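You operate a simulated robot arm through the tools that you are given. There is no shell and no other tool. Be economical: measure what you need, move in short steps, check, and stop when the job is done.

You are at the controls of a simulated robot arm. One attempt, no reset.

TASK
Move the red-capped guide pin to the hole on the table card and slip the card core over it.
Fine: the core from the table top; the steel weight goes on the pad on the pad turntable and the drag dial is as on the card.

It is judged by the outcome, as a careful person would: the job done as asked, and still so three seconds after it is handed in. It fails if anything else is knocked over, pushed out of place, dropped, spilled or broken.

THE ROBOT
A 7-joint arm with a two-finger parallel gripper, fixed in place. Base frame: the origin is at the foot of the arm, x ahead of it, y to its left, z up. Units: mm, degrees, N and s.
Its first joint turns from -66.0 to 66.0 degrees. Payload 1.57 kg.
The tool frame sits at the grasp point between the pads (the TCP): z along the fingers, y along the line on which they close. The tips reach 30 mm beyond it. Largest opening 110 mm; finger width 24, thickness 12; the body of the gripper, 48 by 112 mm, starts 78 mm behind the TCP.
Orientation is that of the tool frame in the base frame, as a unit quaternion [w, x, y, z]. With the fingers straight down and closing along the base's y, the tool's x points along the base's -x, its y along +y and its z along -z.

THE INTERFACE
- The arm moves only by the tool step_arm. Its argument "deltas" is a list of rows, each an object (a shift or turn left out is 0, a gripper value left out holds the last) with "rot": the turn, a rotation vector about the tool's x, y, z in degrees, a list of three; "slide": the shift along the tool's x, y, z in mm, a list of three; "gripper": the closure, from 0 (fully open) to 1 (shut). In form: [{"rot": [wx, wy, wz], "slide": [dx, dy, dz], "gripper": gripper}, ...]. A call has 1 to 8 rows; each row is the pose to reach, as a shift and turn from the pose commanded when the call began, along the tool's axes at that moment. Each row takes 0.2 s and may step no farther than 50 mm and 8.6 degrees from the row before; otherwise, or with a gripper value out of range, the whole call is refused. A pose out of reach is approached as far as the arm can. The call stops where the force on the tool passes 40 N (or 10 N more than at its start, if that is more) or the arm is blocked; 0.2 s more then pass. Each finger travels about 108 mm/s and halts on what it meets, pressing with about 20 N; the grip force reading is that of the motor and also rises with nothing between the fingers. The clock runs only during rows and for 0.2 s after the last one: add rows that repeat a pose to give the fingers time. The reply holds the time, the measured pose of the TCP, the force on the tool along the base axes, the opening and the grip force, in the units named above and with some noise, and new pictures: "show" is both (left out), scene, wrist or none.
- Cameras (640 x 400 px; columns grow to the right, rows downward): "scene" is fixed at [175.1, -402.6, 1391.4]; the picture's right is [0.67, -0.75, 0.00], its down [-0.50, -0.45, -0.74] and it looks along [0.55, 0.49, -0.67] (base axes); focal length 260 px, centre (320, 200). "wrist" rides on the gripper at [70, 16, -141] in the tool frame; the picture's right is [-0.23, 0.97, 0.00], its down [-0.86, -0.20, -0.48] and it looks along [-0.47, -0.11, 0.88] (tool axes); focal length 222 px, centre (320, 200). There is no depth. A picture from a camera that has moved, and an enlarged one, comes with that camera's place and axes in the base frame and with its lens.
- enlarge(camera, box): a new picture of the part [left, top, right, bottom] of that camera's present view, enlarged. The clock stands still meanwhile.
- hand_in(): hands the job in; it is judged then, once.

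Go step by step. Nothing tells you positions but the pictures and the camera data: compare them with the known pose of the tool, close in by small moves and look again before you grip or let go. The budget is 120 turns and 170 pictures, counting those below and the enlarged ones. Unless the task says otherwise, let go and move clear before handing in, and close with one line.

The tools are called after "Call:" as name(argument=value, ...) on one line, values as JSON. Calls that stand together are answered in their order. step_arm: Moves the arm, as the interface text tells. Its arguments: {"type":"object","properties":{"deltas":{"type":"array","items":{"type":"object","properties":{"rot":{"type":"array","items":{"type":"number"}},"slide":{"type":"array","items":{"type":"number"}},"gripper":{"type":"number"}}}},"show":{"type":"string","enum":["both","scene","wrist","none"]}},"required":["deltas"]} The other tools are called the same way: enlarge (camera, box) takes an enlarged picture of a part of a camera's view; hand_in () hands the job in.

At the start:

```text
time_s: 0.0
tcp_pos: [408.9, -110.3, 1198.8]
tcp_rot: [0.0, 0.0, 1.0, 0.001]
force: [0.2, 0.4, 0.8]
gripper_width: 110.2
gripper_force: 0.1
```

scene: 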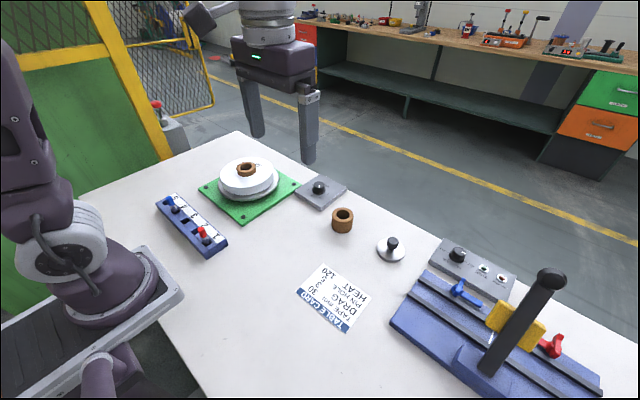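
wrist: 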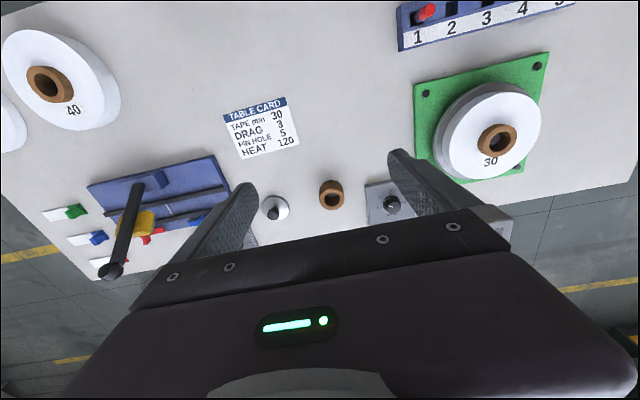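

I see a table card, a pin block with a row of numbered holes, a green turntable with discs, a loose core, a dial box and a weight. I'll enlarge the details first.

Call:
enlarge(camera="scene", box=[140, 130, 300, 270])

Call:
enlarge(camera="wrist", box=[210, 0, 580, 230])

Call:
enlarge(camera="scene", box=[280, 160, 520, 340])

```text
2.86 times, centred on (220, 200) of scene
camera zoom: at [175.1, -402.6, 1391.4], right [0.67, -0.75, 0.0], down [-0.5, -0.45, -0.74], along [0.55, 0.49, -0.67], focal length 741 px, centre (606, 200)
```

zoom: 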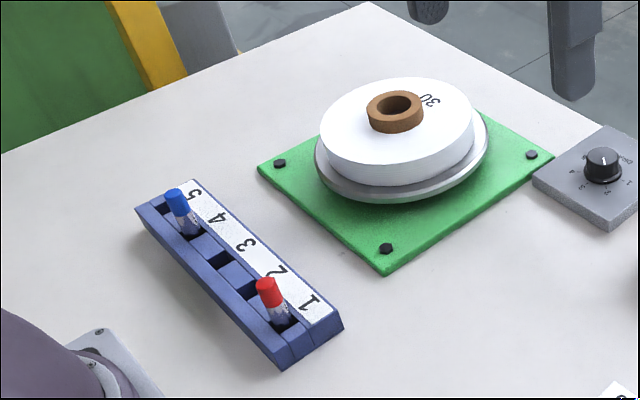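

```text
1.73 times, centred on (395, 115) of wrist
camera zoom: at [338.6, -92.7, 1339.5], right [0.23, 0.97, 0.0], down [0.86, -0.2, 0.48], along [0.47, -0.11, -0.88], focal length 384 px, centre (190, 347)
```

zoom: 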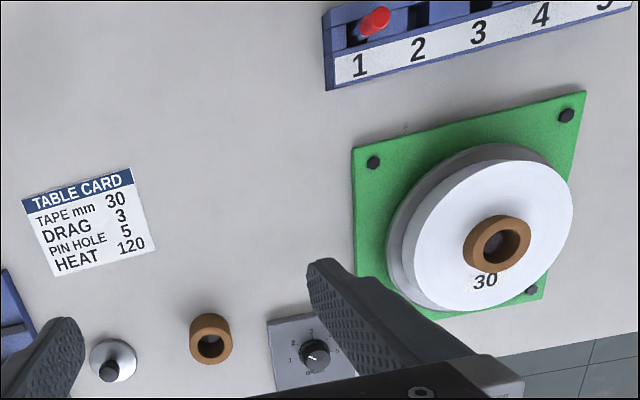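

```text
2.22 times, centred on (400, 250) of scene
camera zoom: at [175.1, -402.6, 1391.4], right [0.67, -0.75, 0.0], down [-0.5, -0.45, -0.74], along [0.55, 0.49, -0.67], focal length 577 px, centre (142, 89)
```

zoom: 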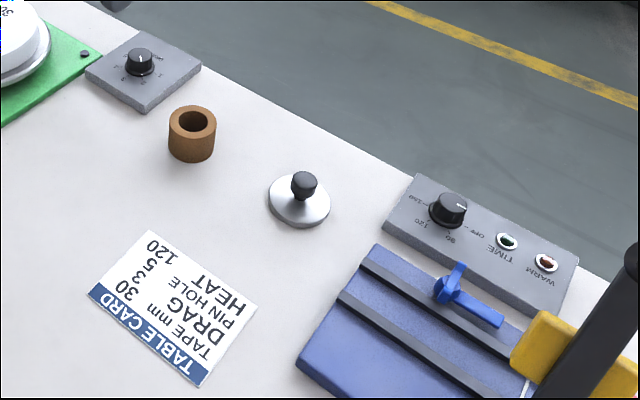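

The stated surface height (z≈300) doesn't agree with my triangulation between the two cameras. I'll descend a little and compare the views before trusting either figure.

Call:
step_arm(deltas=[{"slide": [20, 0, 40]}, {"slide": [40, 0, 80]}, {"slide": [60, 0, 120]}, {"slide": [80, 0, 150]}])

```text
time_s: 1.0
tcp_pos: [329.2, -110.8, 1047.1]
tcp_rot: [0.0, 0.0, 1.0, 0.0]
force: [0.2, -0.2, 0.7]
gripper_width: 109.9
gripper_force: 0.1
camera wrist: at [259.1, -93.1, 1188.3], right [0.23, 0.97, 0.0], down [0.85, -0.2, 0.48], along [0.47, -0.11, -0.88], focal length 222 px, centre (320, 200)
```

scene: 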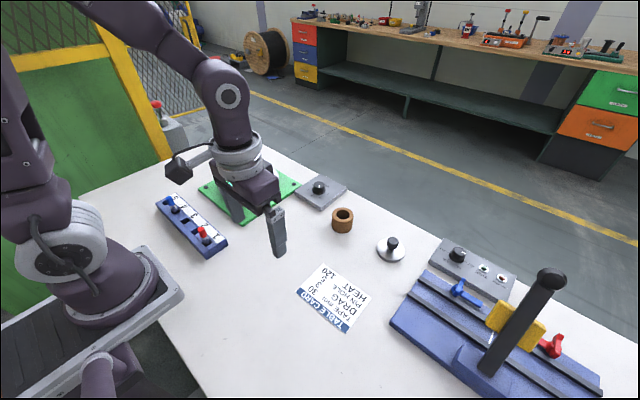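
wrist: 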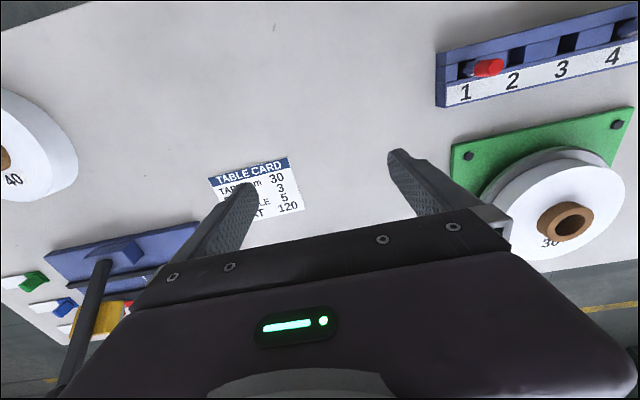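

Three views agree that the red pin's cap is near (290, 83, 912), so the table is really around z≈840. I'll trust the cameras, and next I'll move over the pin rack to see which hole each pin is in.

Call:
step_arm(deltas=[{"slide": [0, 45, 0]}, {"slide": [0, 90, 0]}, {"slide": [0, 135, 0]}, {"slide": [0, 180, 0]}, {"slide": [0, 210, 0]}])

```text
time_s: 2.2
tcp_pos: [328.7, 100.2, 1046.0]
tcp_rot: [0.0, 0.001, 1.0, 0.0]
force: [0.2, 0.3, -1.1]
gripper_width: 110.2
gripper_force: 0.0
camera wrist: at [258.8, 118.2, 1187.0], right [0.23, 0.97, 0.0], down [0.86, -0.2, 0.48], along [0.47, -0.11, -0.88], focal length 222 px, centre (320, 200)
```

scene: 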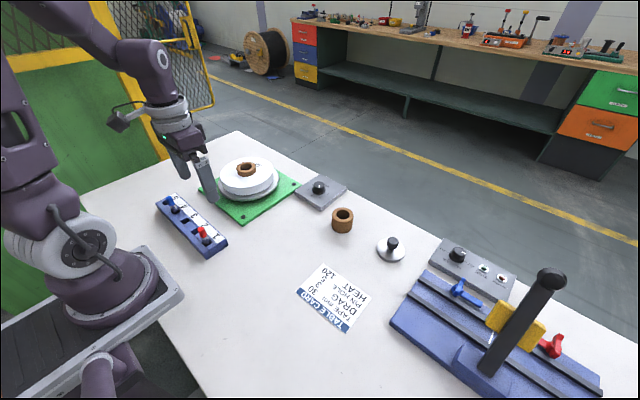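
wrist: 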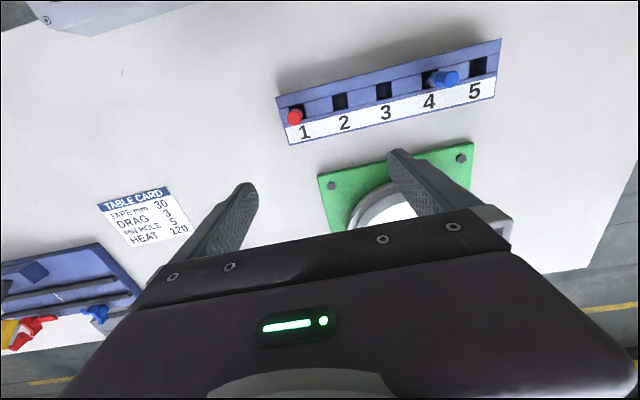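

Blue is in hole 4 and red is in hole 1, and hole 5 is free. I'll zoom in on the rack.

Call:
enlarge(camera="wrist", box=[260, 20, 520, 180])

Call:
enlarge(camera="scene", box=[150, 180, 240, 260])

Call:
enlarge(camera="scene", box=[0, 200, 260, 400])

```text
2.46 times, centred on (390, 100) of wrist
camera zoom: at [258.8, 118.2, 1187.0], right [0.23, 0.97, 0.0], down [0.86, -0.2, 0.48], along [0.47, -0.11, -0.88], focal length 547 px, centre (148, 446)
```

zoom: 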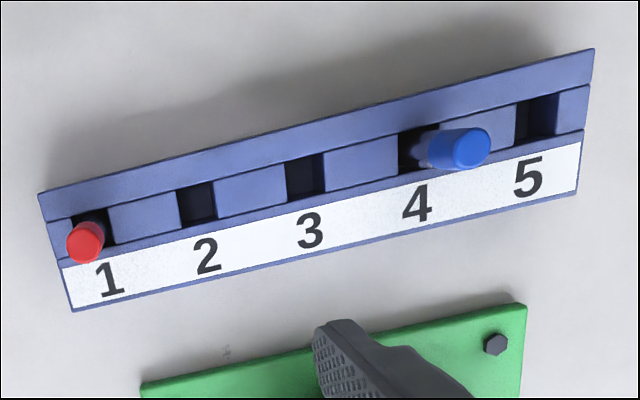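

```text
5.00 times, centred on (195, 220) of scene
camera zoom: at [175.1, -402.6, 1391.4], right [0.67, -0.75, 0.0], down [-0.5, -0.45, -0.74], along [0.55, 0.49, -0.67], focal length 1297 px, centre (945, 100)
```

zoom: 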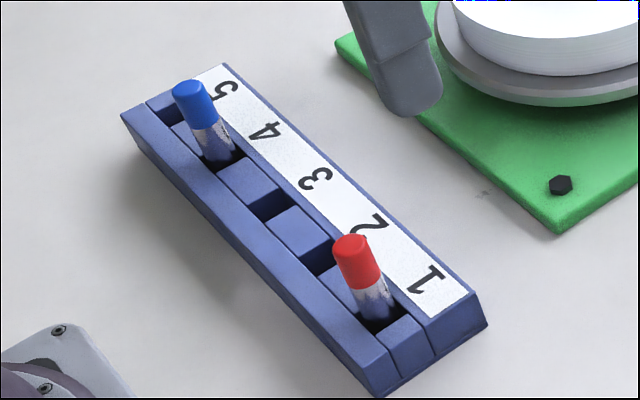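

```text
2.00 times, centred on (130, 300) of scene
camera zoom: at [175.1, -402.6, 1391.4], right [0.67, -0.75, 0.0], down [-0.5, -0.45, -0.74], along [0.55, 0.49, -0.67], focal length 519 px, centre (700, 0)
```

zoom: 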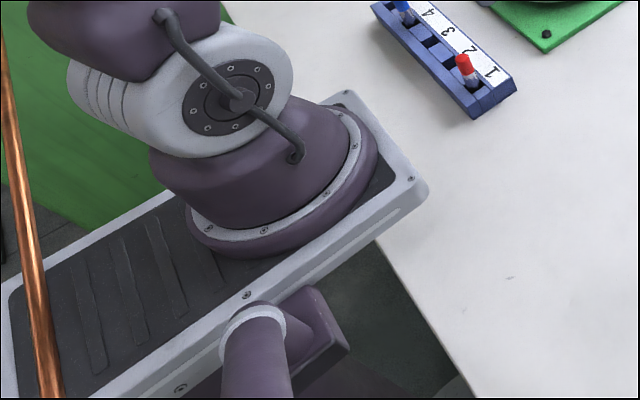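

Hole 1 is at roughly (290, 80), hole 5 at roughly (290, 308), and the pitch is about 57 mm along y. I'll hover above the red pin.

Call:
step_arm(deltas=[{"slide": [13, -7, 30]}, {"slide": [26, -14, 60]}, {"slide": [39, -20, 86]}, {"slide": [39, -20, 86]}])

```text
time_s: 3.2
tcp_pos: [290.3, 78.2, 962.6]
tcp_rot: [0.0, 0.0, 1.0, 0.0]
force: [0.4, -0.2, -0.2]
gripper_width: 110.3
gripper_force: 0.0
out of reach, approached as far as the arm can: row 2
camera wrist: at [219.7, 96.6, 1103.5], right [0.23, 0.97, 0.0], down [0.85, -0.2, 0.48], along [0.47, -0.11, -0.88], focal length 222 px, centre (320, 200)
```

scene: 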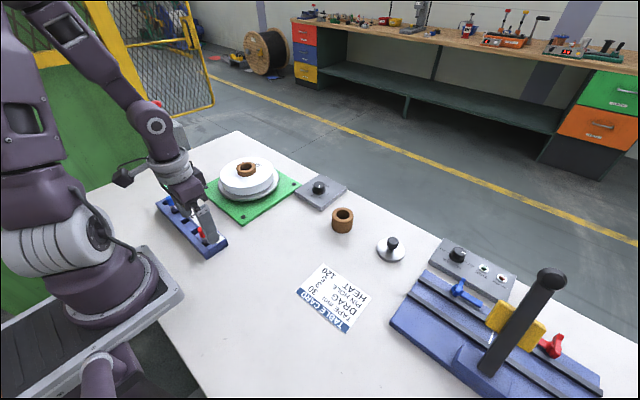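
wrist: 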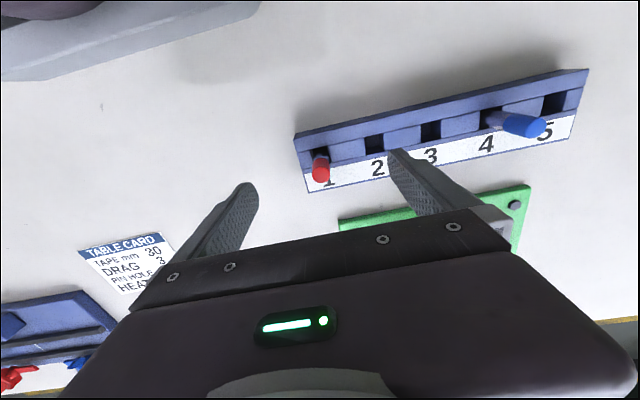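

The red cap sits midway between the tips. I'll descend about 50 mm and check.

Call:
step_arm(deltas=[{"slide": [0, 1, 20]}, {"slide": [0, 1, 40]}, {"slide": [0, 1, 50]}])

Call:
enlarge(camera="scene", box=[150, 180, 240, 260])

```text
time_s: 4.0
tcp_pos: [290.0, 79.0, 913.4]
tcp_rot: [0.0, 0.0, 1.0, 0.001]
force: [0.4, -0.5, 0.0]
gripper_width: 110.0
gripper_force: 0.0
camera wrist: at [220.1, 97.6, 1053.4], right [0.23, 0.97, 0.0], down [0.85, -0.2, 0.48], along [0.47, -0.11, -0.88], focal length 222 px, centre (320, 200)
```

scene: 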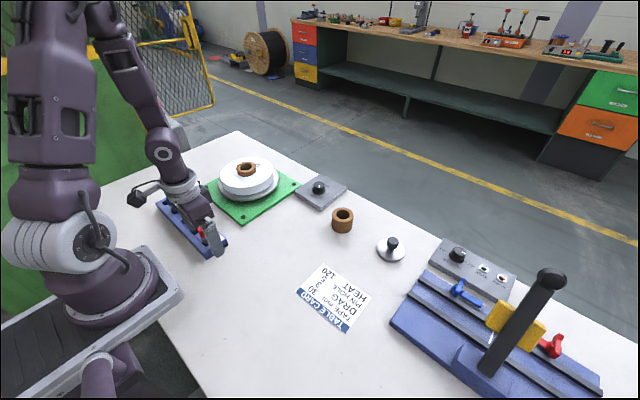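
wrist: 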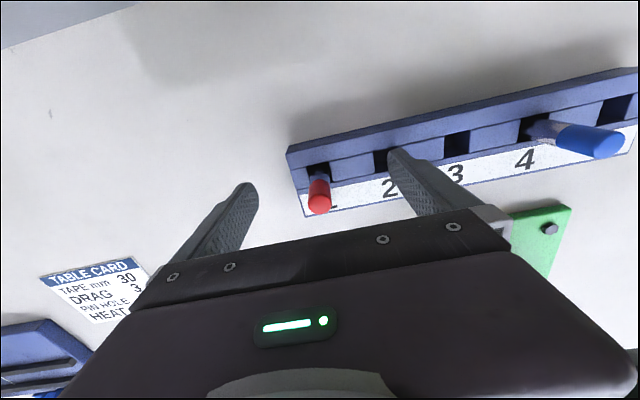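

```text
5.00 times, centred on (195, 220) of scene
camera zoom: at [175.1, -402.6, 1391.4], right [0.67, -0.75, 0.0], down [-0.5, -0.45, -0.74], along [0.55, 0.49, -0.67], focal length 1297 px, centre (945, 100)
```

zoom: 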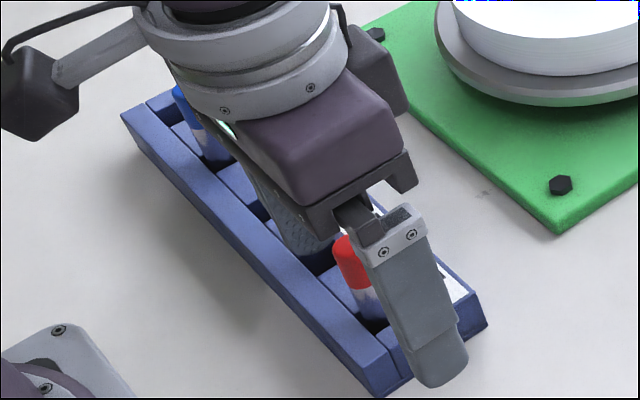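

The pin stands upright at (290, 80), with its cap between the pads. I'll close the gripper.

Call:
step_arm(deltas=[{"gripper": 0.6}, {"gripper": 1}, {"gripper": 1}, {"gripper": 1}, {"gripper": 1}])

Call:
enlarge(camera="wrist", box=[220, 100, 460, 250])

```text
time_s: 5.2
tcp_pos: [290.2, 79.9, 912.5]
tcp_rot: [0.0, 0.0, 1.0, 0.0]
force: [0.2, -0.1, 1.4]
gripper_width: 14.9
gripper_force: 20.1
camera wrist: at [220.1, 97.6, 1053.6], right [0.23, 0.97, 0.0], down [0.86, -0.2, 0.48], along [0.47, -0.11, -0.88], focal length 222 px, centre (320, 200)
```

scene: 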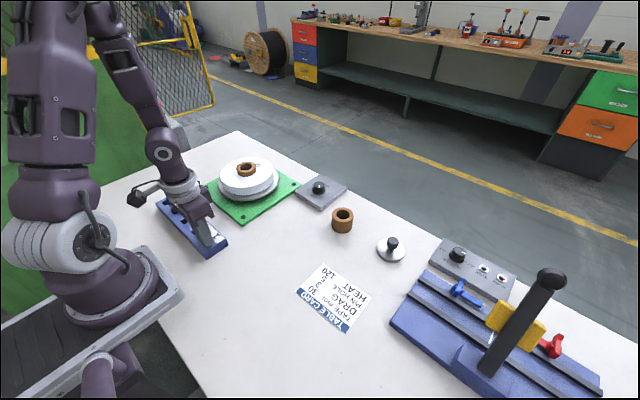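
wrist: 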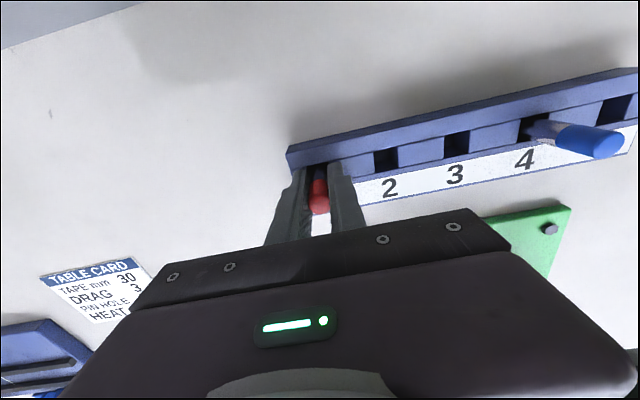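

```text
2.67 times, centred on (340, 175) of wrist
camera zoom: at [220.1, 97.6, 1053.6], right [0.23, 0.97, 0.0], down [0.86, -0.2, 0.48], along [0.47, -0.11, -0.88], focal length 592 px, centre (267, 267)
```

zoom: 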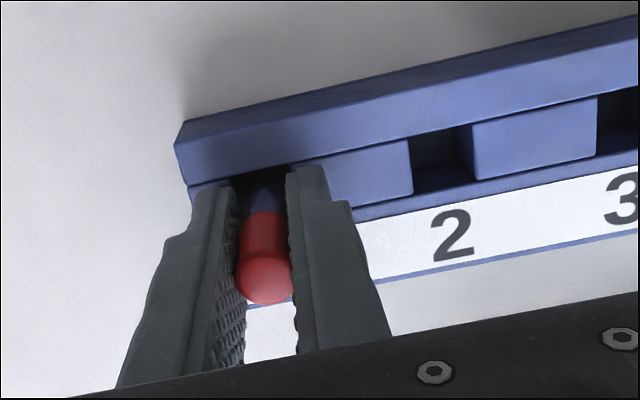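

The pin is gripped at 15 mm. I'll lift it straight up.

Call:
step_arm(deltas=[{"slide": [0, 0, -15]}, {"slide": [0, 0, -35]}, {"slide": [0, 0, -60]}, {"slide": [0, 0, -85]}])

Call:
enlarge(camera="scene", box=[140, 150, 260, 260])

Call:
enlarge(camera="wrist", box=[220, 50, 600, 280])

```text
time_s: 6.2
tcp_pos: [289.4, 80.2, 997.5]
tcp_rot: [-0.002, 0.0, 1.0, 0.0]
force: [-1.5, -0.1, -0.3]
gripper_width: 14.9
gripper_force: 19.6
camera wrist: at [220.6, 97.6, 1139.0], right [0.23, 0.97, 0.0], down [0.86, -0.2, 0.48], along [0.46, -0.11, -0.88], focal length 222 px, centre (320, 200)
```

scene: 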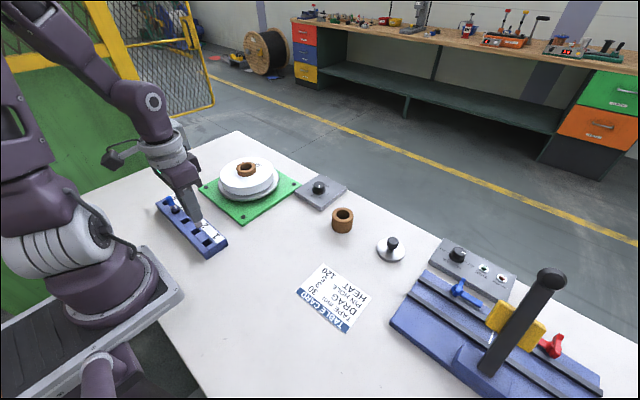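
wrist: 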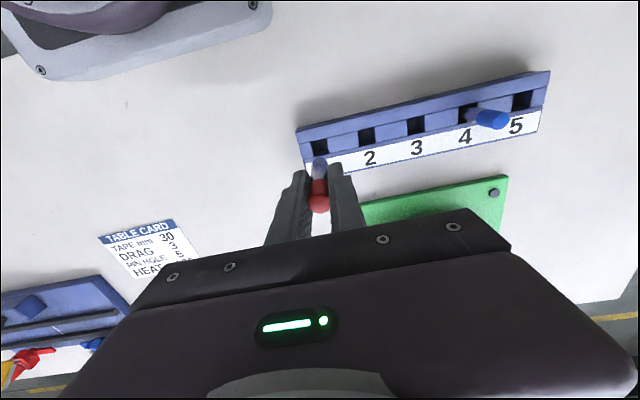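

```text
3.64 times, centred on (200, 205) of scene
camera zoom: at [175.1, -402.6, 1391.4], right [0.67, -0.75, 0.0], down [-0.5, -0.45, -0.74], along [0.55, 0.49, -0.67], focal length 944 px, centre (756, 182)
```

zoom: 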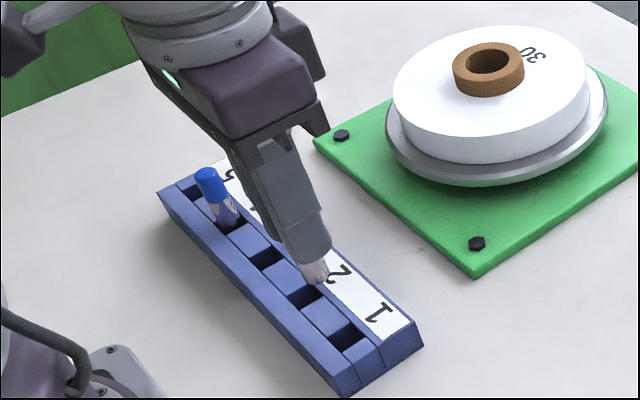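

```text
1.68 times, centred on (410, 165) of wrist
camera zoom: at [220.6, 97.6, 1139.0], right [0.23, 0.97, 0.0], down [0.86, -0.2, 0.48], along [0.46, -0.11, -0.88], focal length 374 px, centre (168, 259)
```

zoom: 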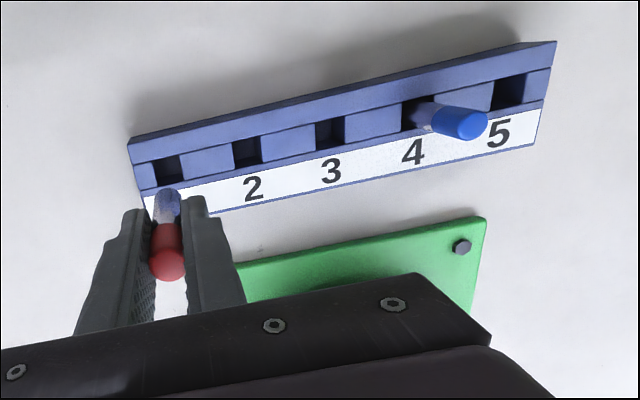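

The pin is out, about 94 mm long. I'll raise it over the blue pin and travel to above hole 5.

Call:
step_arm(deltas=[{"slide": [0, 0, -30]}, {"slide": [0, 45, -30]}, {"slide": [0, 90, -30]}, {"slide": [0, 135, -30]}, {"slide": [0, 180, -30]}, {"slide": [0, 215, -30]}, {"slide": [0, 228, -30]}, {"slide": [0, 228, -30]}], show="none")

Call:
enlarge(camera="wrist", box=[200, 50, 520, 250])

Call:
enlarge(camera="scene", box=[140, 130, 260, 260])

```text
time_s: 8.0
tcp_pos: [289.8, 306.2, 1026.7]
tcp_rot: [0.0, 0.0, 1.0, 0.0]
force: [0.2, 0.2, -1.1]
gripper_width: 14.8
gripper_force: 20.0
```

```text
2.00 times, centred on (360, 150) of wrist
camera zoom: at [220.3, 324.2, 1167.4], right [0.23, 0.97, 0.0], down [0.86, -0.2, 0.48], along [0.47, -0.11, -0.88], focal length 444 px, centre (240, 300)
```

zoom: 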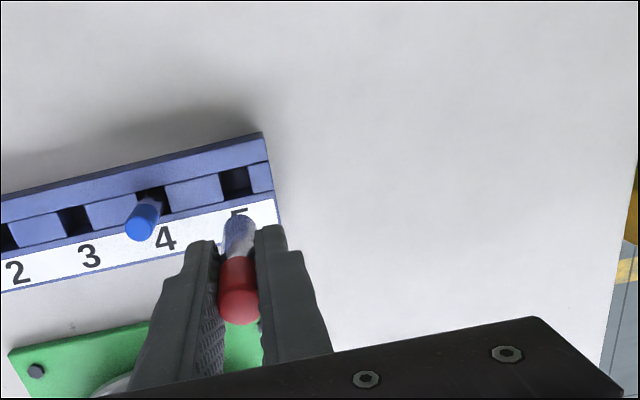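

```text
3.08 times, centred on (200, 195) of scene
camera zoom: at [175.1, -402.5, 1391.4], right [0.67, -0.75, 0.0], down [-0.5, -0.45, -0.74], along [0.55, 0.49, -0.67], focal length 798 px, centre (689, 215)
```

zoom: 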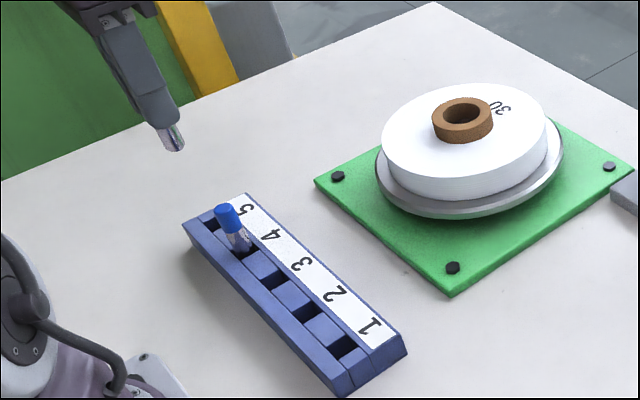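

I'll descend to just above the rack and refine the alignment with the hole.

Call:
step_arm(deltas=[{"slide": [0, 0, 20]}, {"slide": [0, 0, 40]}, {"slide": [0, 0, 55]}, {"slide": [0, 0, 55]}], show="none")

Call:
enlarge(camera="wrist", box=[240, 90, 400, 210])

Call:
enlarge(camera="scene", box=[150, 160, 230, 240])

```text
time_s: 9.0
tcp_pos: [292.2, 306.8, 971.7]
tcp_rot: [0.0, 0.0, 1.0, 0.0]
force: [0.3, -0.1, -1.2]
gripper_width: 15.3
gripper_force: 20.1
```

```text
3.33 times, centred on (320, 150) of wrist
camera zoom: at [220.9, 324.5, 1112.2], right [0.23, 0.97, 0.0], down [0.86, -0.2, 0.48], along [0.47, -0.11, -0.88], focal length 740 px, centre (320, 367)
```

zoom: 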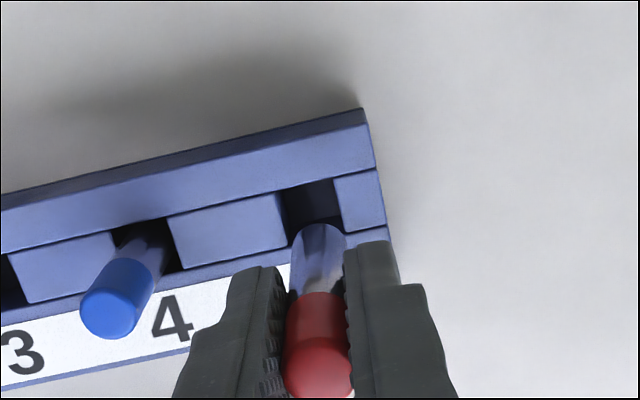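

```text
5.00 times, centred on (190, 200) of scene
camera zoom: at [175.1, -402.6, 1391.4], right [0.67, -0.75, 0.0], down [-0.5, -0.45, -0.74], along [0.55, 0.49, -0.67], focal length 1297 px, centre (970, 200)
```

zoom: 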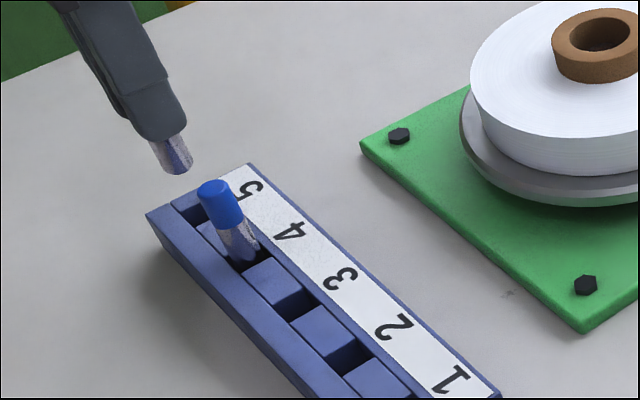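

The pin looks about 2 mm off hole 5 in y. I'll take a tighter zoom to measure it.

Call:
enlarge(camera="wrist", box=[290, 120, 360, 164])

```text
9.09 times, centred on (325, 142) of wrist
camera zoom: at [220.9, 324.5, 1112.2], right [0.23, 0.97, 0.0], down [0.86, -0.2, 0.48], along [0.47, -0.11, -0.88], focal length 2019 px, centre (274, 727)
```

zoom: 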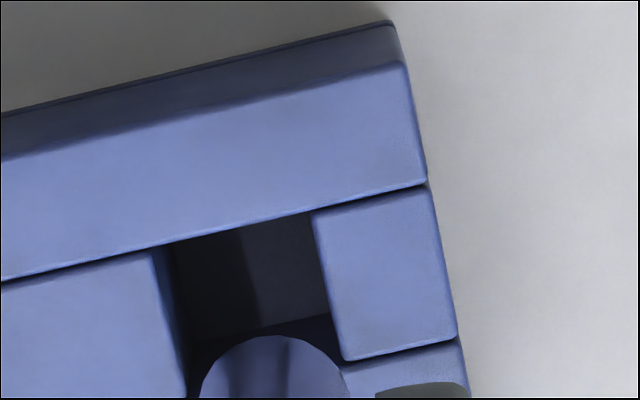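

The hole is 19.5 mm wide. It's centred about 2.7 mm in −y and 1 mm in −x from the pin axis, so I'll correct for that and lower gently.

Call:
step_arm(deltas=[{"slide": [1, -2.7, 0]}, {"slide": [1, -2.7, 10]}, {"slide": [1, -2.7, 20]}, {"slide": [1, -2.7, 26]}], show="none")

Call:
enlarge(camera="wrist", box=[270, 110, 390, 190])

Call:
enlarge(camera="scene", box=[150, 160, 230, 240])

```text
time_s: 10.0
tcp_pos: [288.1, 306.3, 946.0]
tcp_rot: [-0.001, 0.0, 1.0, 0.0]
force: [-0.1, 0.7, -1.2]
gripper_width: 15.3
gripper_force: 20.0
```

```text
5.00 times, centred on (330, 150) of wrist
camera zoom: at [218.9, 323.3, 1086.9], right [0.23, 0.97, 0.0], down [0.86, -0.2, 0.48], along [0.47, -0.11, -0.88], focal length 1111 px, centre (270, 450)
```

zoom: 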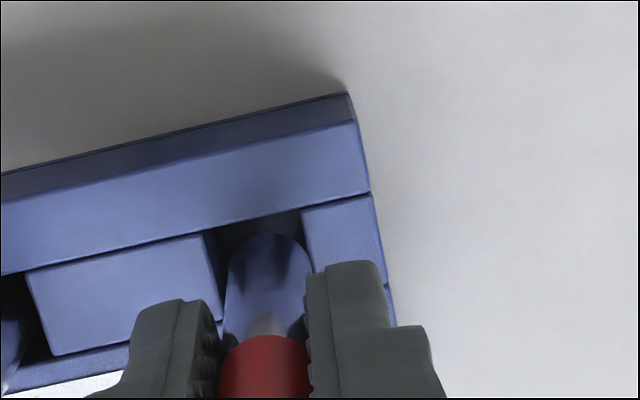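

```text
5.00 times, centred on (190, 200) of scene
camera zoom: at [175.1, -402.6, 1391.4], right [0.67, -0.75, 0.0], down [-0.5, -0.45, -0.74], along [0.55, 0.49, -0.67], focal length 1297 px, centre (970, 200)
```

zoom: 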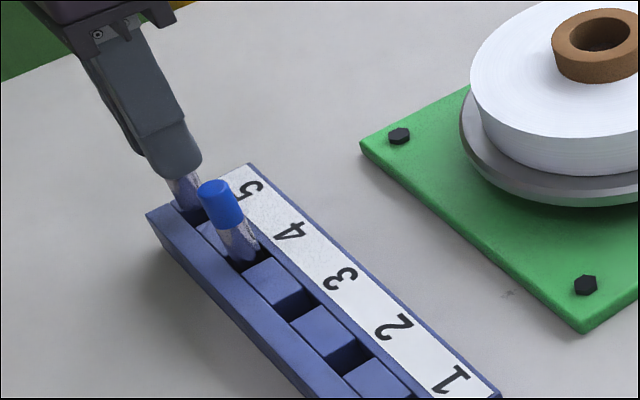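

It's nearly in. I'll nudge another 1 mm in −y and lower to the seated height of 912.5.

Call:
step_arm(deltas=[{"slide": [0, -1, 6]}, {"slide": [0, -1, 12]}, {"slide": [0, -1, 18]}, {"slide": [0, -1, 24]}, {"slide": [0, -1, 29]}, {"slide": [0, -1, 33]}], show="none")

Call:
enlarge(camera="wrist", box=[240, 110, 400, 210])

Call:
enlarge(camera="scene", box=[150, 160, 230, 240])

```text
time_s: 11.4
tcp_pos: [288.0, 305.2, 914.5]
tcp_rot: [0.0, -0.001, 1.0, 0.002]
force: [-0.2, 0.7, 13.9]
gripper_width: 15.2
gripper_force: 20.0
```

```text
4.00 times, centred on (320, 160) of wrist
camera zoom: at [218.3, 322.3, 1055.3], right [0.23, 0.97, 0.0], down [0.85, -0.2, 0.48], along [0.47, -0.11, -0.88], focal length 888 px, centre (320, 360)
```

zoom: 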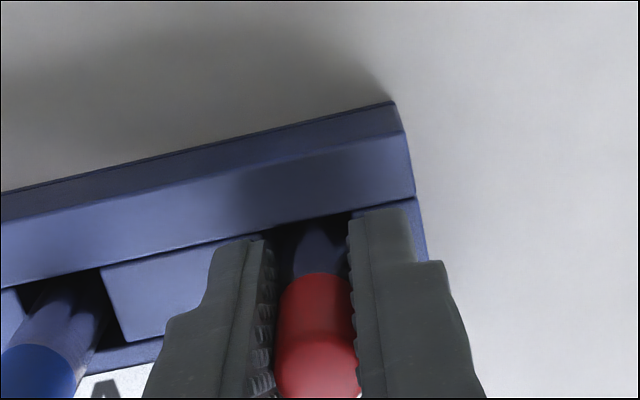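

```text
5.00 times, centred on (190, 200) of scene
camera zoom: at [175.0, -402.7, 1391.4], right [0.67, -0.75, 0.0], down [-0.5, -0.45, -0.74], along [0.55, 0.49, -0.67], focal length 1297 px, centre (970, 200)
```

zoom: 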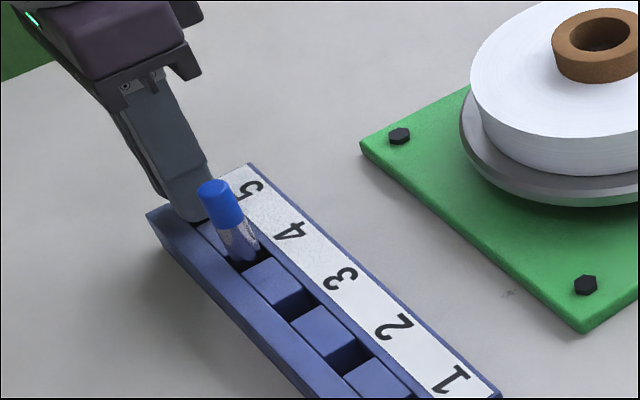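

The pin bottomed at the seated height with about 14 N of contact force. I'll release with a small opening and rise.

Call:
step_arm(deltas=[{"gripper": 0.65}, {"gripper": 0.65}, {"slide": [0, 0, -20], "gripper": 0.65}, {"slide": [0, 0, -50]}, {"slide": [0, 0, -90]}, {"slide": [0, 0, -130]}], show="wrist")

Call:
enlarge(camera="scene", box=[140, 140, 260, 260])

```text
time_s: 12.8
tcp_pos: [288.7, 306.0, 1043.9]
tcp_rot: [0.001, 0.0, 1.0, 0.0]
force: [-1.0, -0.1, -0.2]
gripper_width: 38.5
gripper_force: 0.1
camera wrist: at [218.5, 324.1, 1185.0], right [0.23, 0.97, 0.0], down [0.86, -0.2, 0.48], along [0.47, -0.11, -0.88], focal length 222 px, centre (320, 200)
```

wrist: 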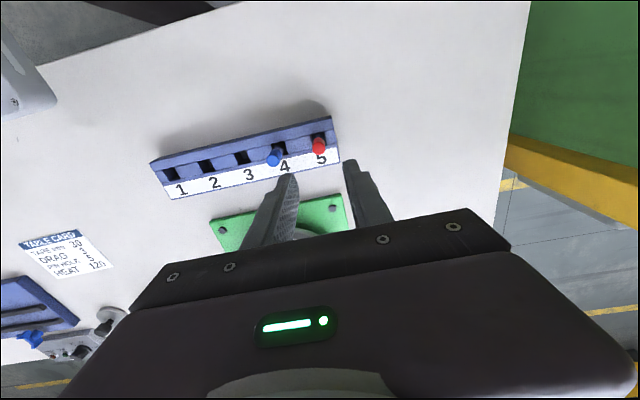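

```text
3.33 times, centred on (200, 200) of scene
camera zoom: at [175.1, -402.6, 1391.4], right [0.67, -0.75, 0.0], down [-0.5, -0.45, -0.74], along [0.55, 0.49, -0.67], focal length 865 px, centre (720, 200)
```

zoom: 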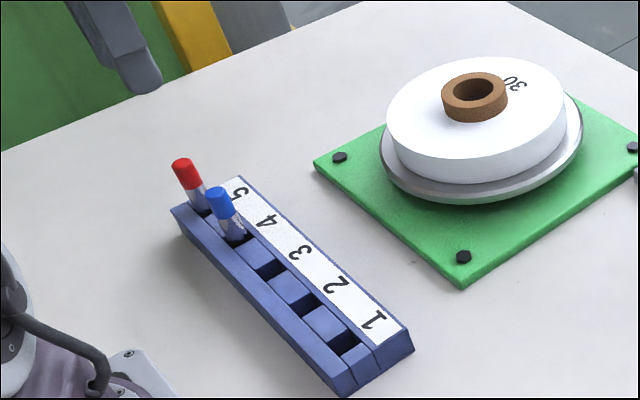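

Red is in hole 5. Now I'll look at the rest of the table on the −y side, where I saw other rolls.

Call:
step_arm(deltas=[{"slide": [-5, -45, -12]}, {"slide": [-10, -90, -24]}, {"slide": [-15, -135, -36]}, {"slide": [-20, -180, -48]}, {"slide": [-25, -225, -60]}, {"slide": [-30, -270, -72]}, {"slide": [-35, -315, -84]}, {"slide": [-40, -360, -96]}], show="none")

Call:
step_arm(deltas=[{"slide": [-5, -45, 0]}, {"slide": [-10, -90, 0]}, {"slide": [-15, -135, 0]}, {"slide": [-20, -180, 0]}, {"slide": [-20, -200, 0]}])

```text
time_s: 14.6
tcp_pos: [327.4, -53.4, 1139.9]
tcp_rot: [0.0, 0.0, 1.0, 0.0]
force: [-0.3, 0.1, 0.1]
gripper_width: 38.6
gripper_force: 0.1
```

```text
time_s: 15.8
tcp_pos: [347.1, -255.4, 1140.5]
tcp_rot: [0.0, 0.001, 1.0, 0.0]
force: [0.5, -0.7, 0.3]
gripper_width: 38.4
gripper_force: 0.1
camera wrist: at [277.0, -236.9, 1281.2], right [0.23, 0.97, 0.0], down [0.85, -0.2, 0.48], along [0.47, -0.11, -0.88], focal length 222 px, centre (320, 200)
```

scene: 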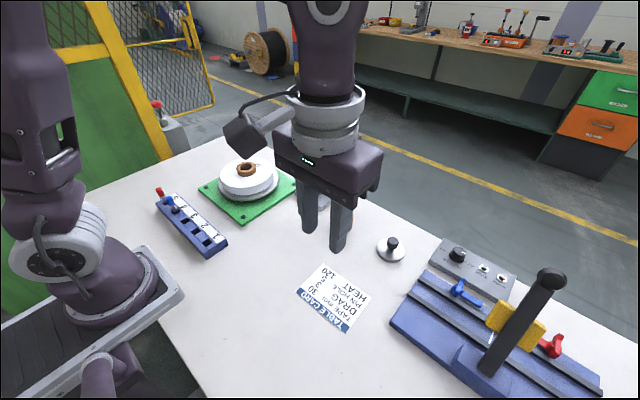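
wrist: 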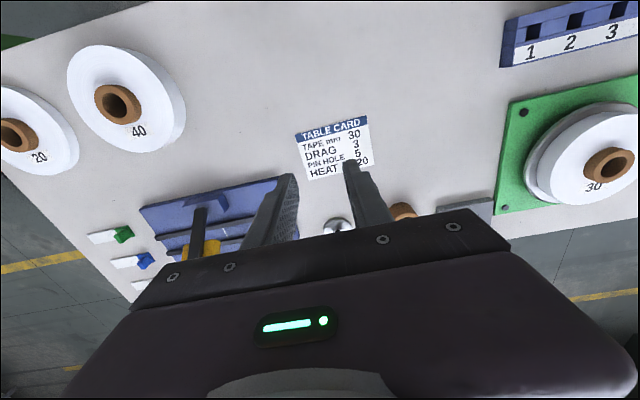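

The brown "card core" is the loose cardboard core, and the 30 roll is already on the turntable. I'll zoom in on the dial, the weight and the turntable.

Call:
enlarge(camera="scene", box=[195, 140, 305, 230])

Call:
enlarge(camera="scene", box=[365, 220, 525, 310])

Call:
step_arm(deltas=[{"slide": [0, -20, 0]}, {"slide": [-40, 10, 0]}, {"slide": [-80, 50, 0]}, {"slide": [-120, 90, 0]}, {"slide": [-160, 120, 0]}, {"slide": [-190, 150, 0]}])

```text
4.44 times, centred on (250, 185) of scene
camera zoom: at [175.1, -402.6, 1391.4], right [0.67, -0.75, 0.0], down [-0.5, -0.45, -0.74], along [0.55, 0.49, -0.67], focal length 1153 px, centre (631, 267)
```

zoom: 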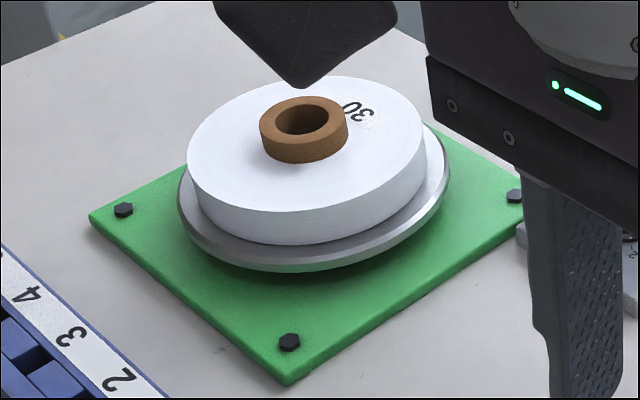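

```text
4.00 times, centred on (445, 265) of scene
camera zoom: at [175.1, -402.6, 1391.4], right [0.67, -0.75, 0.0], down [-0.5, -0.45, -0.74], along [0.55, 0.49, -0.67], focal length 1038 px, centre (-180, -60)
```

zoom: 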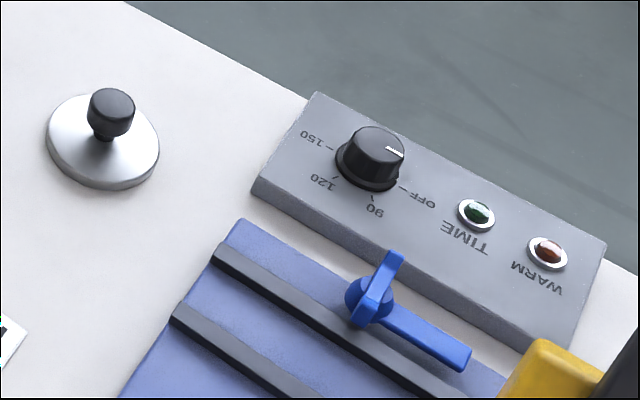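

```text
refused: row 3 steps farther than a row can; nothing moved
```

The weight is about 73 mm across with a black knob, near (606, −267). The roll's protruding core is near (502, 195). I'll test the reach toward +x and get a close view of the core and weight.

Call:
step_arm(deltas=[{"slide": [-40, 10, 10]}, {"slide": [-75, 35, 20]}, {"slide": [-115, 60, 30]}, {"slide": [-155, 85, 40]}, {"slide": [-190, 110, 50]}, {"slide": [-225, 130, 60]}])

```text
time_s: 17.2
tcp_pos: [573.1, -124.7, 1080.4]
tcp_rot: [0.0, -0.001, 1.0, 0.001]
force: [0.3, -0.6, -0.1]
gripper_width: 38.5
gripper_force: 0.1
camera wrist: at [503.1, -108.2, 1221.3], right [0.23, 0.97, 0.0], down [0.85, -0.2, 0.48], along [0.47, -0.11, -0.88], focal length 222 px, centre (320, 200)
```

scene: 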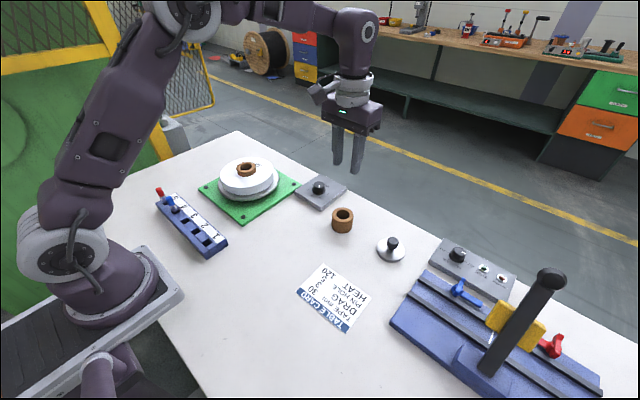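
wrist: 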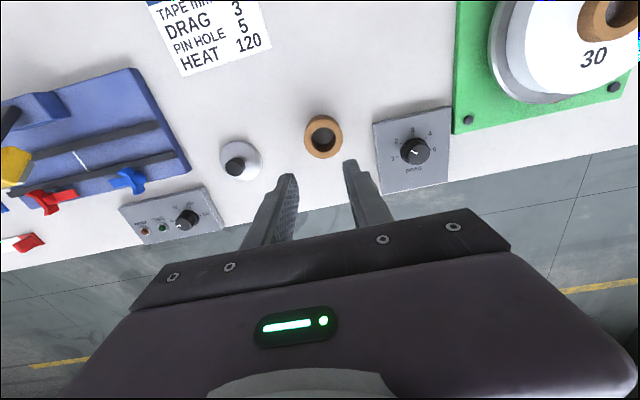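

The arm does reach here. The core is at about (581, −122). I'll open the gripper and hover above it.

Call:
step_arm(deltas=[{"slide": [-8, 2, 40], "gripper": 0.3}, {"slide": [-8, 2, 80], "gripper": 0.2}, {"slide": [-8, 2, 120], "gripper": 0.2}, {"slide": [-8, 2, 140], "gripper": 0.2}])

Call:
enlarge(camera="wrist", box=[230, 100, 430, 225])

Call:
enlarge(camera="scene", box=[290, 150, 430, 260])

```text
time_s: 18.2
tcp_pos: [580.6, -123.3, 940.4]
tcp_rot: [0.0, 0.0, 1.0, -0.001]
force: [0.6, 1.0, 0.4]
gripper_width: 87.8
gripper_force: 0.2
camera wrist: at [511.5, -106.1, 1080.9], right [0.23, 0.97, 0.0], down [0.85, -0.2, 0.48], along [0.47, -0.11, -0.88], focal length 222 px, centre (320, 200)
```

scene: 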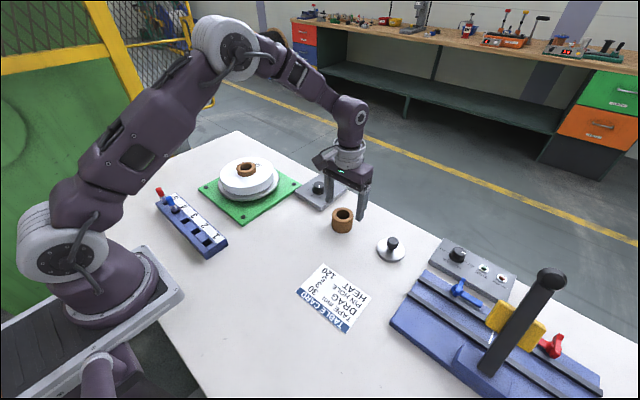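
wrist: 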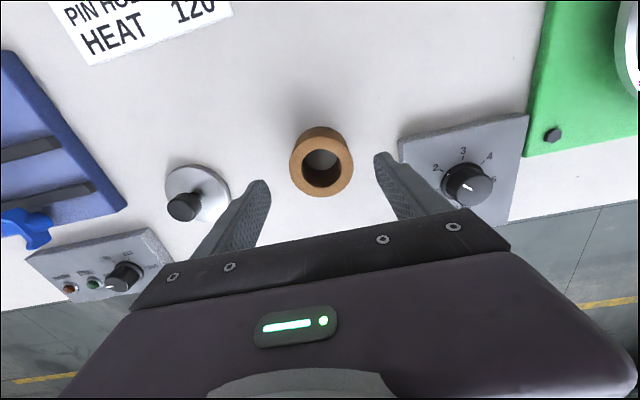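

```text
3.20 times, centred on (330, 162) of wrist
camera zoom: at [511.5, -106.1, 1080.9], right [0.23, 0.97, 0.0], down [0.85, -0.2, 0.48], along [0.47, -0.11, -0.88], focal length 711 px, centre (288, 320)
```

zoom: 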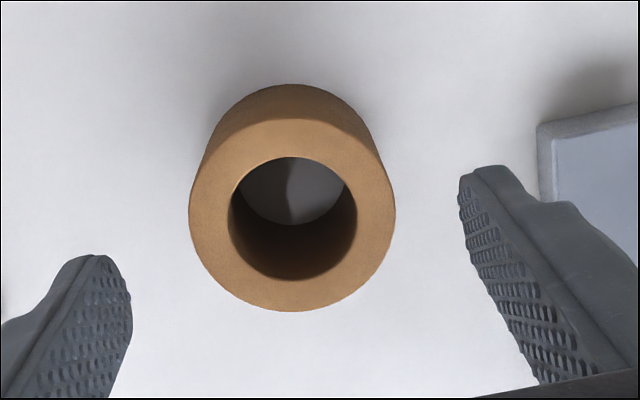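

```text
3.64 times, centred on (360, 205) of scene
camera zoom: at [175.1, -402.6, 1391.4], right [0.67, -0.75, 0.0], down [-0.5, -0.45, -0.74], along [0.55, 0.49, -0.67], focal length 944 px, centre (174, 182)
```

zoom: 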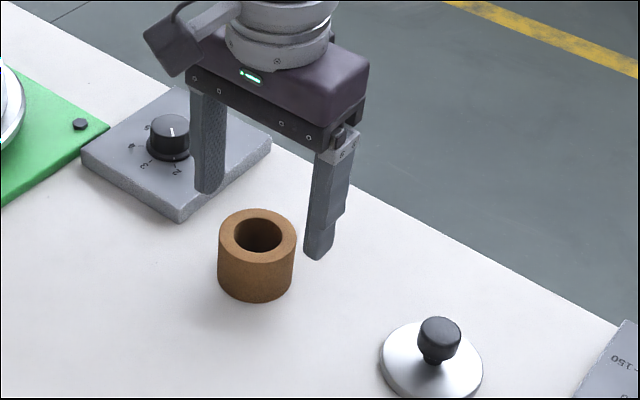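

The core is centred between the fingers, with its top at about z 889, roughly 39 mm tall. I'll descend to TCP ≈ 890 and grip it.

Call:
step_arm(deltas=[{"slide": [-0.5, 0.5, 20]}, {"slide": [-0.5, 0.5, 40]}, {"slide": [-0.5, 0.5, 50]}, {"slide": [-0.5, 0.5, 50], "gripper": 0.5}, {"slide": [-0.5, 0.5, 50], "gripper": 1}, {"slide": [-0.5, 0.5, 50], "gripper": 1}, {"slide": [-0.5, 0.5, 50], "gripper": 1}])

Call:
enlarge(camera="scene", box=[290, 150, 430, 260])

```text
time_s: 19.8
tcp_pos: [581.5, -122.1, 889.1]
tcp_rot: [0.0, 0.0, 1.0, 0.0]
force: [-0.3, 0.6, 0.5]
gripper_width: 57.1
gripper_force: 20.0
camera wrist: at [510.2, -104.4, 1030.5], right [0.23, 0.97, 0.0], down [0.86, -0.2, 0.48], along [0.47, -0.11, -0.88], focal length 222 px, centre (320, 200)
```

scene: 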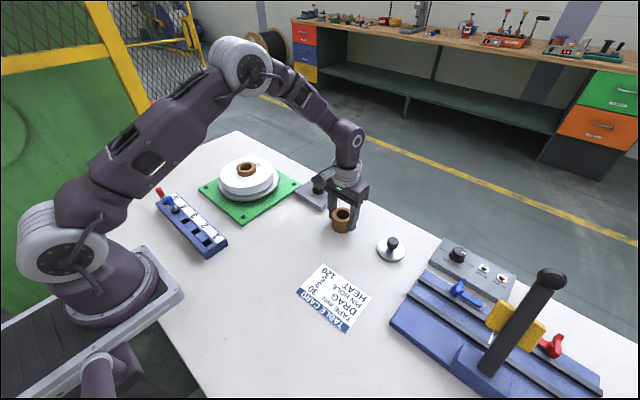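
wrist: 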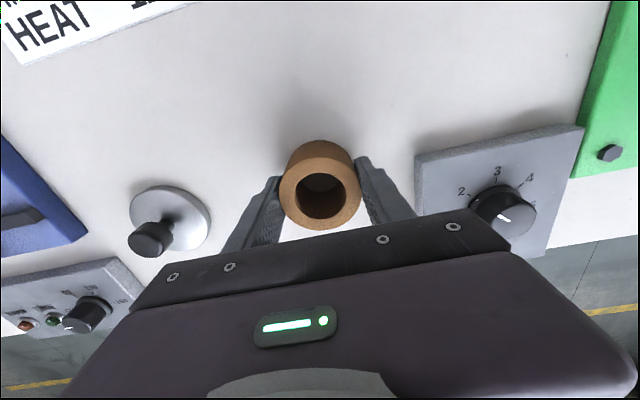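

```text
3.64 times, centred on (360, 205) of scene
camera zoom: at [175.1, -402.6, 1391.4], right [0.67, -0.75, 0.0], down [-0.5, -0.45, -0.74], along [0.55, 0.49, -0.67], focal length 944 px, centre (174, 182)
```

zoom: 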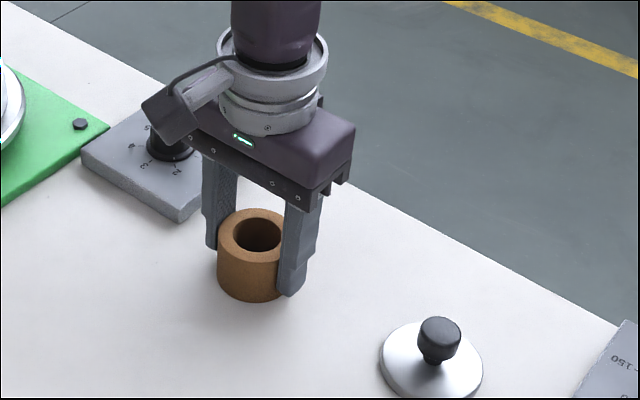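

The core is gripped at 57 mm OD. I'll lift it, then travel to the rack while rotating −90° so the fingers close along x and stay clear of the blue pin.

Call:
step_arm(deltas=[{"slide": [0, 0, -30]}, {"slide": [0, 0, -75]}, {"slide": [0, 0, -120]}, {"slide": [27, 40, -130], "rot": [0, 0, -8]}, {"slide": [54, 80, -130], "rot": [0, 0, -16]}, {"slide": [81, 120, -130], "rot": [0, 0, -24]}, {"slide": [108, 160, -130], "rot": [0, 0, -32]}, {"slide": [135, 200, -130], "rot": [0, 0, -40]}])

```text
time_s: 21.6
tcp_pos: [446.9, 75.8, 1020.5]
tcp_rot: [0.0, -0.343, 0.94, 0.0]
force: [0.2, -0.9, 0.1]
gripper_width: 57.1
gripper_force: 19.7
camera wrist: at [383.0, 44.5, 1161.0], right [-0.45, 0.89, 0.0], down [0.78, 0.4, 0.48], along [0.43, 0.22, -0.88], focal length 222 px, centre (320, 200)
```

scene: 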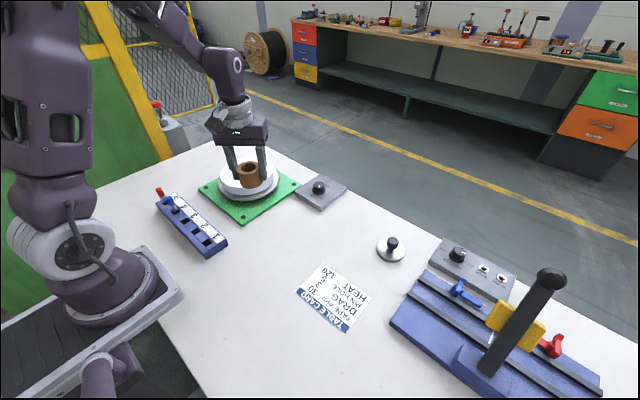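
wrist: 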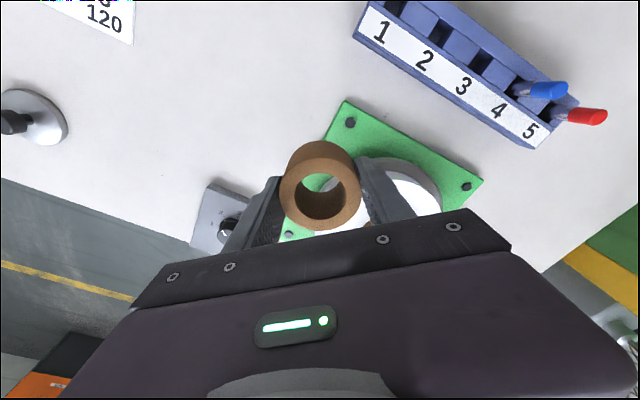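

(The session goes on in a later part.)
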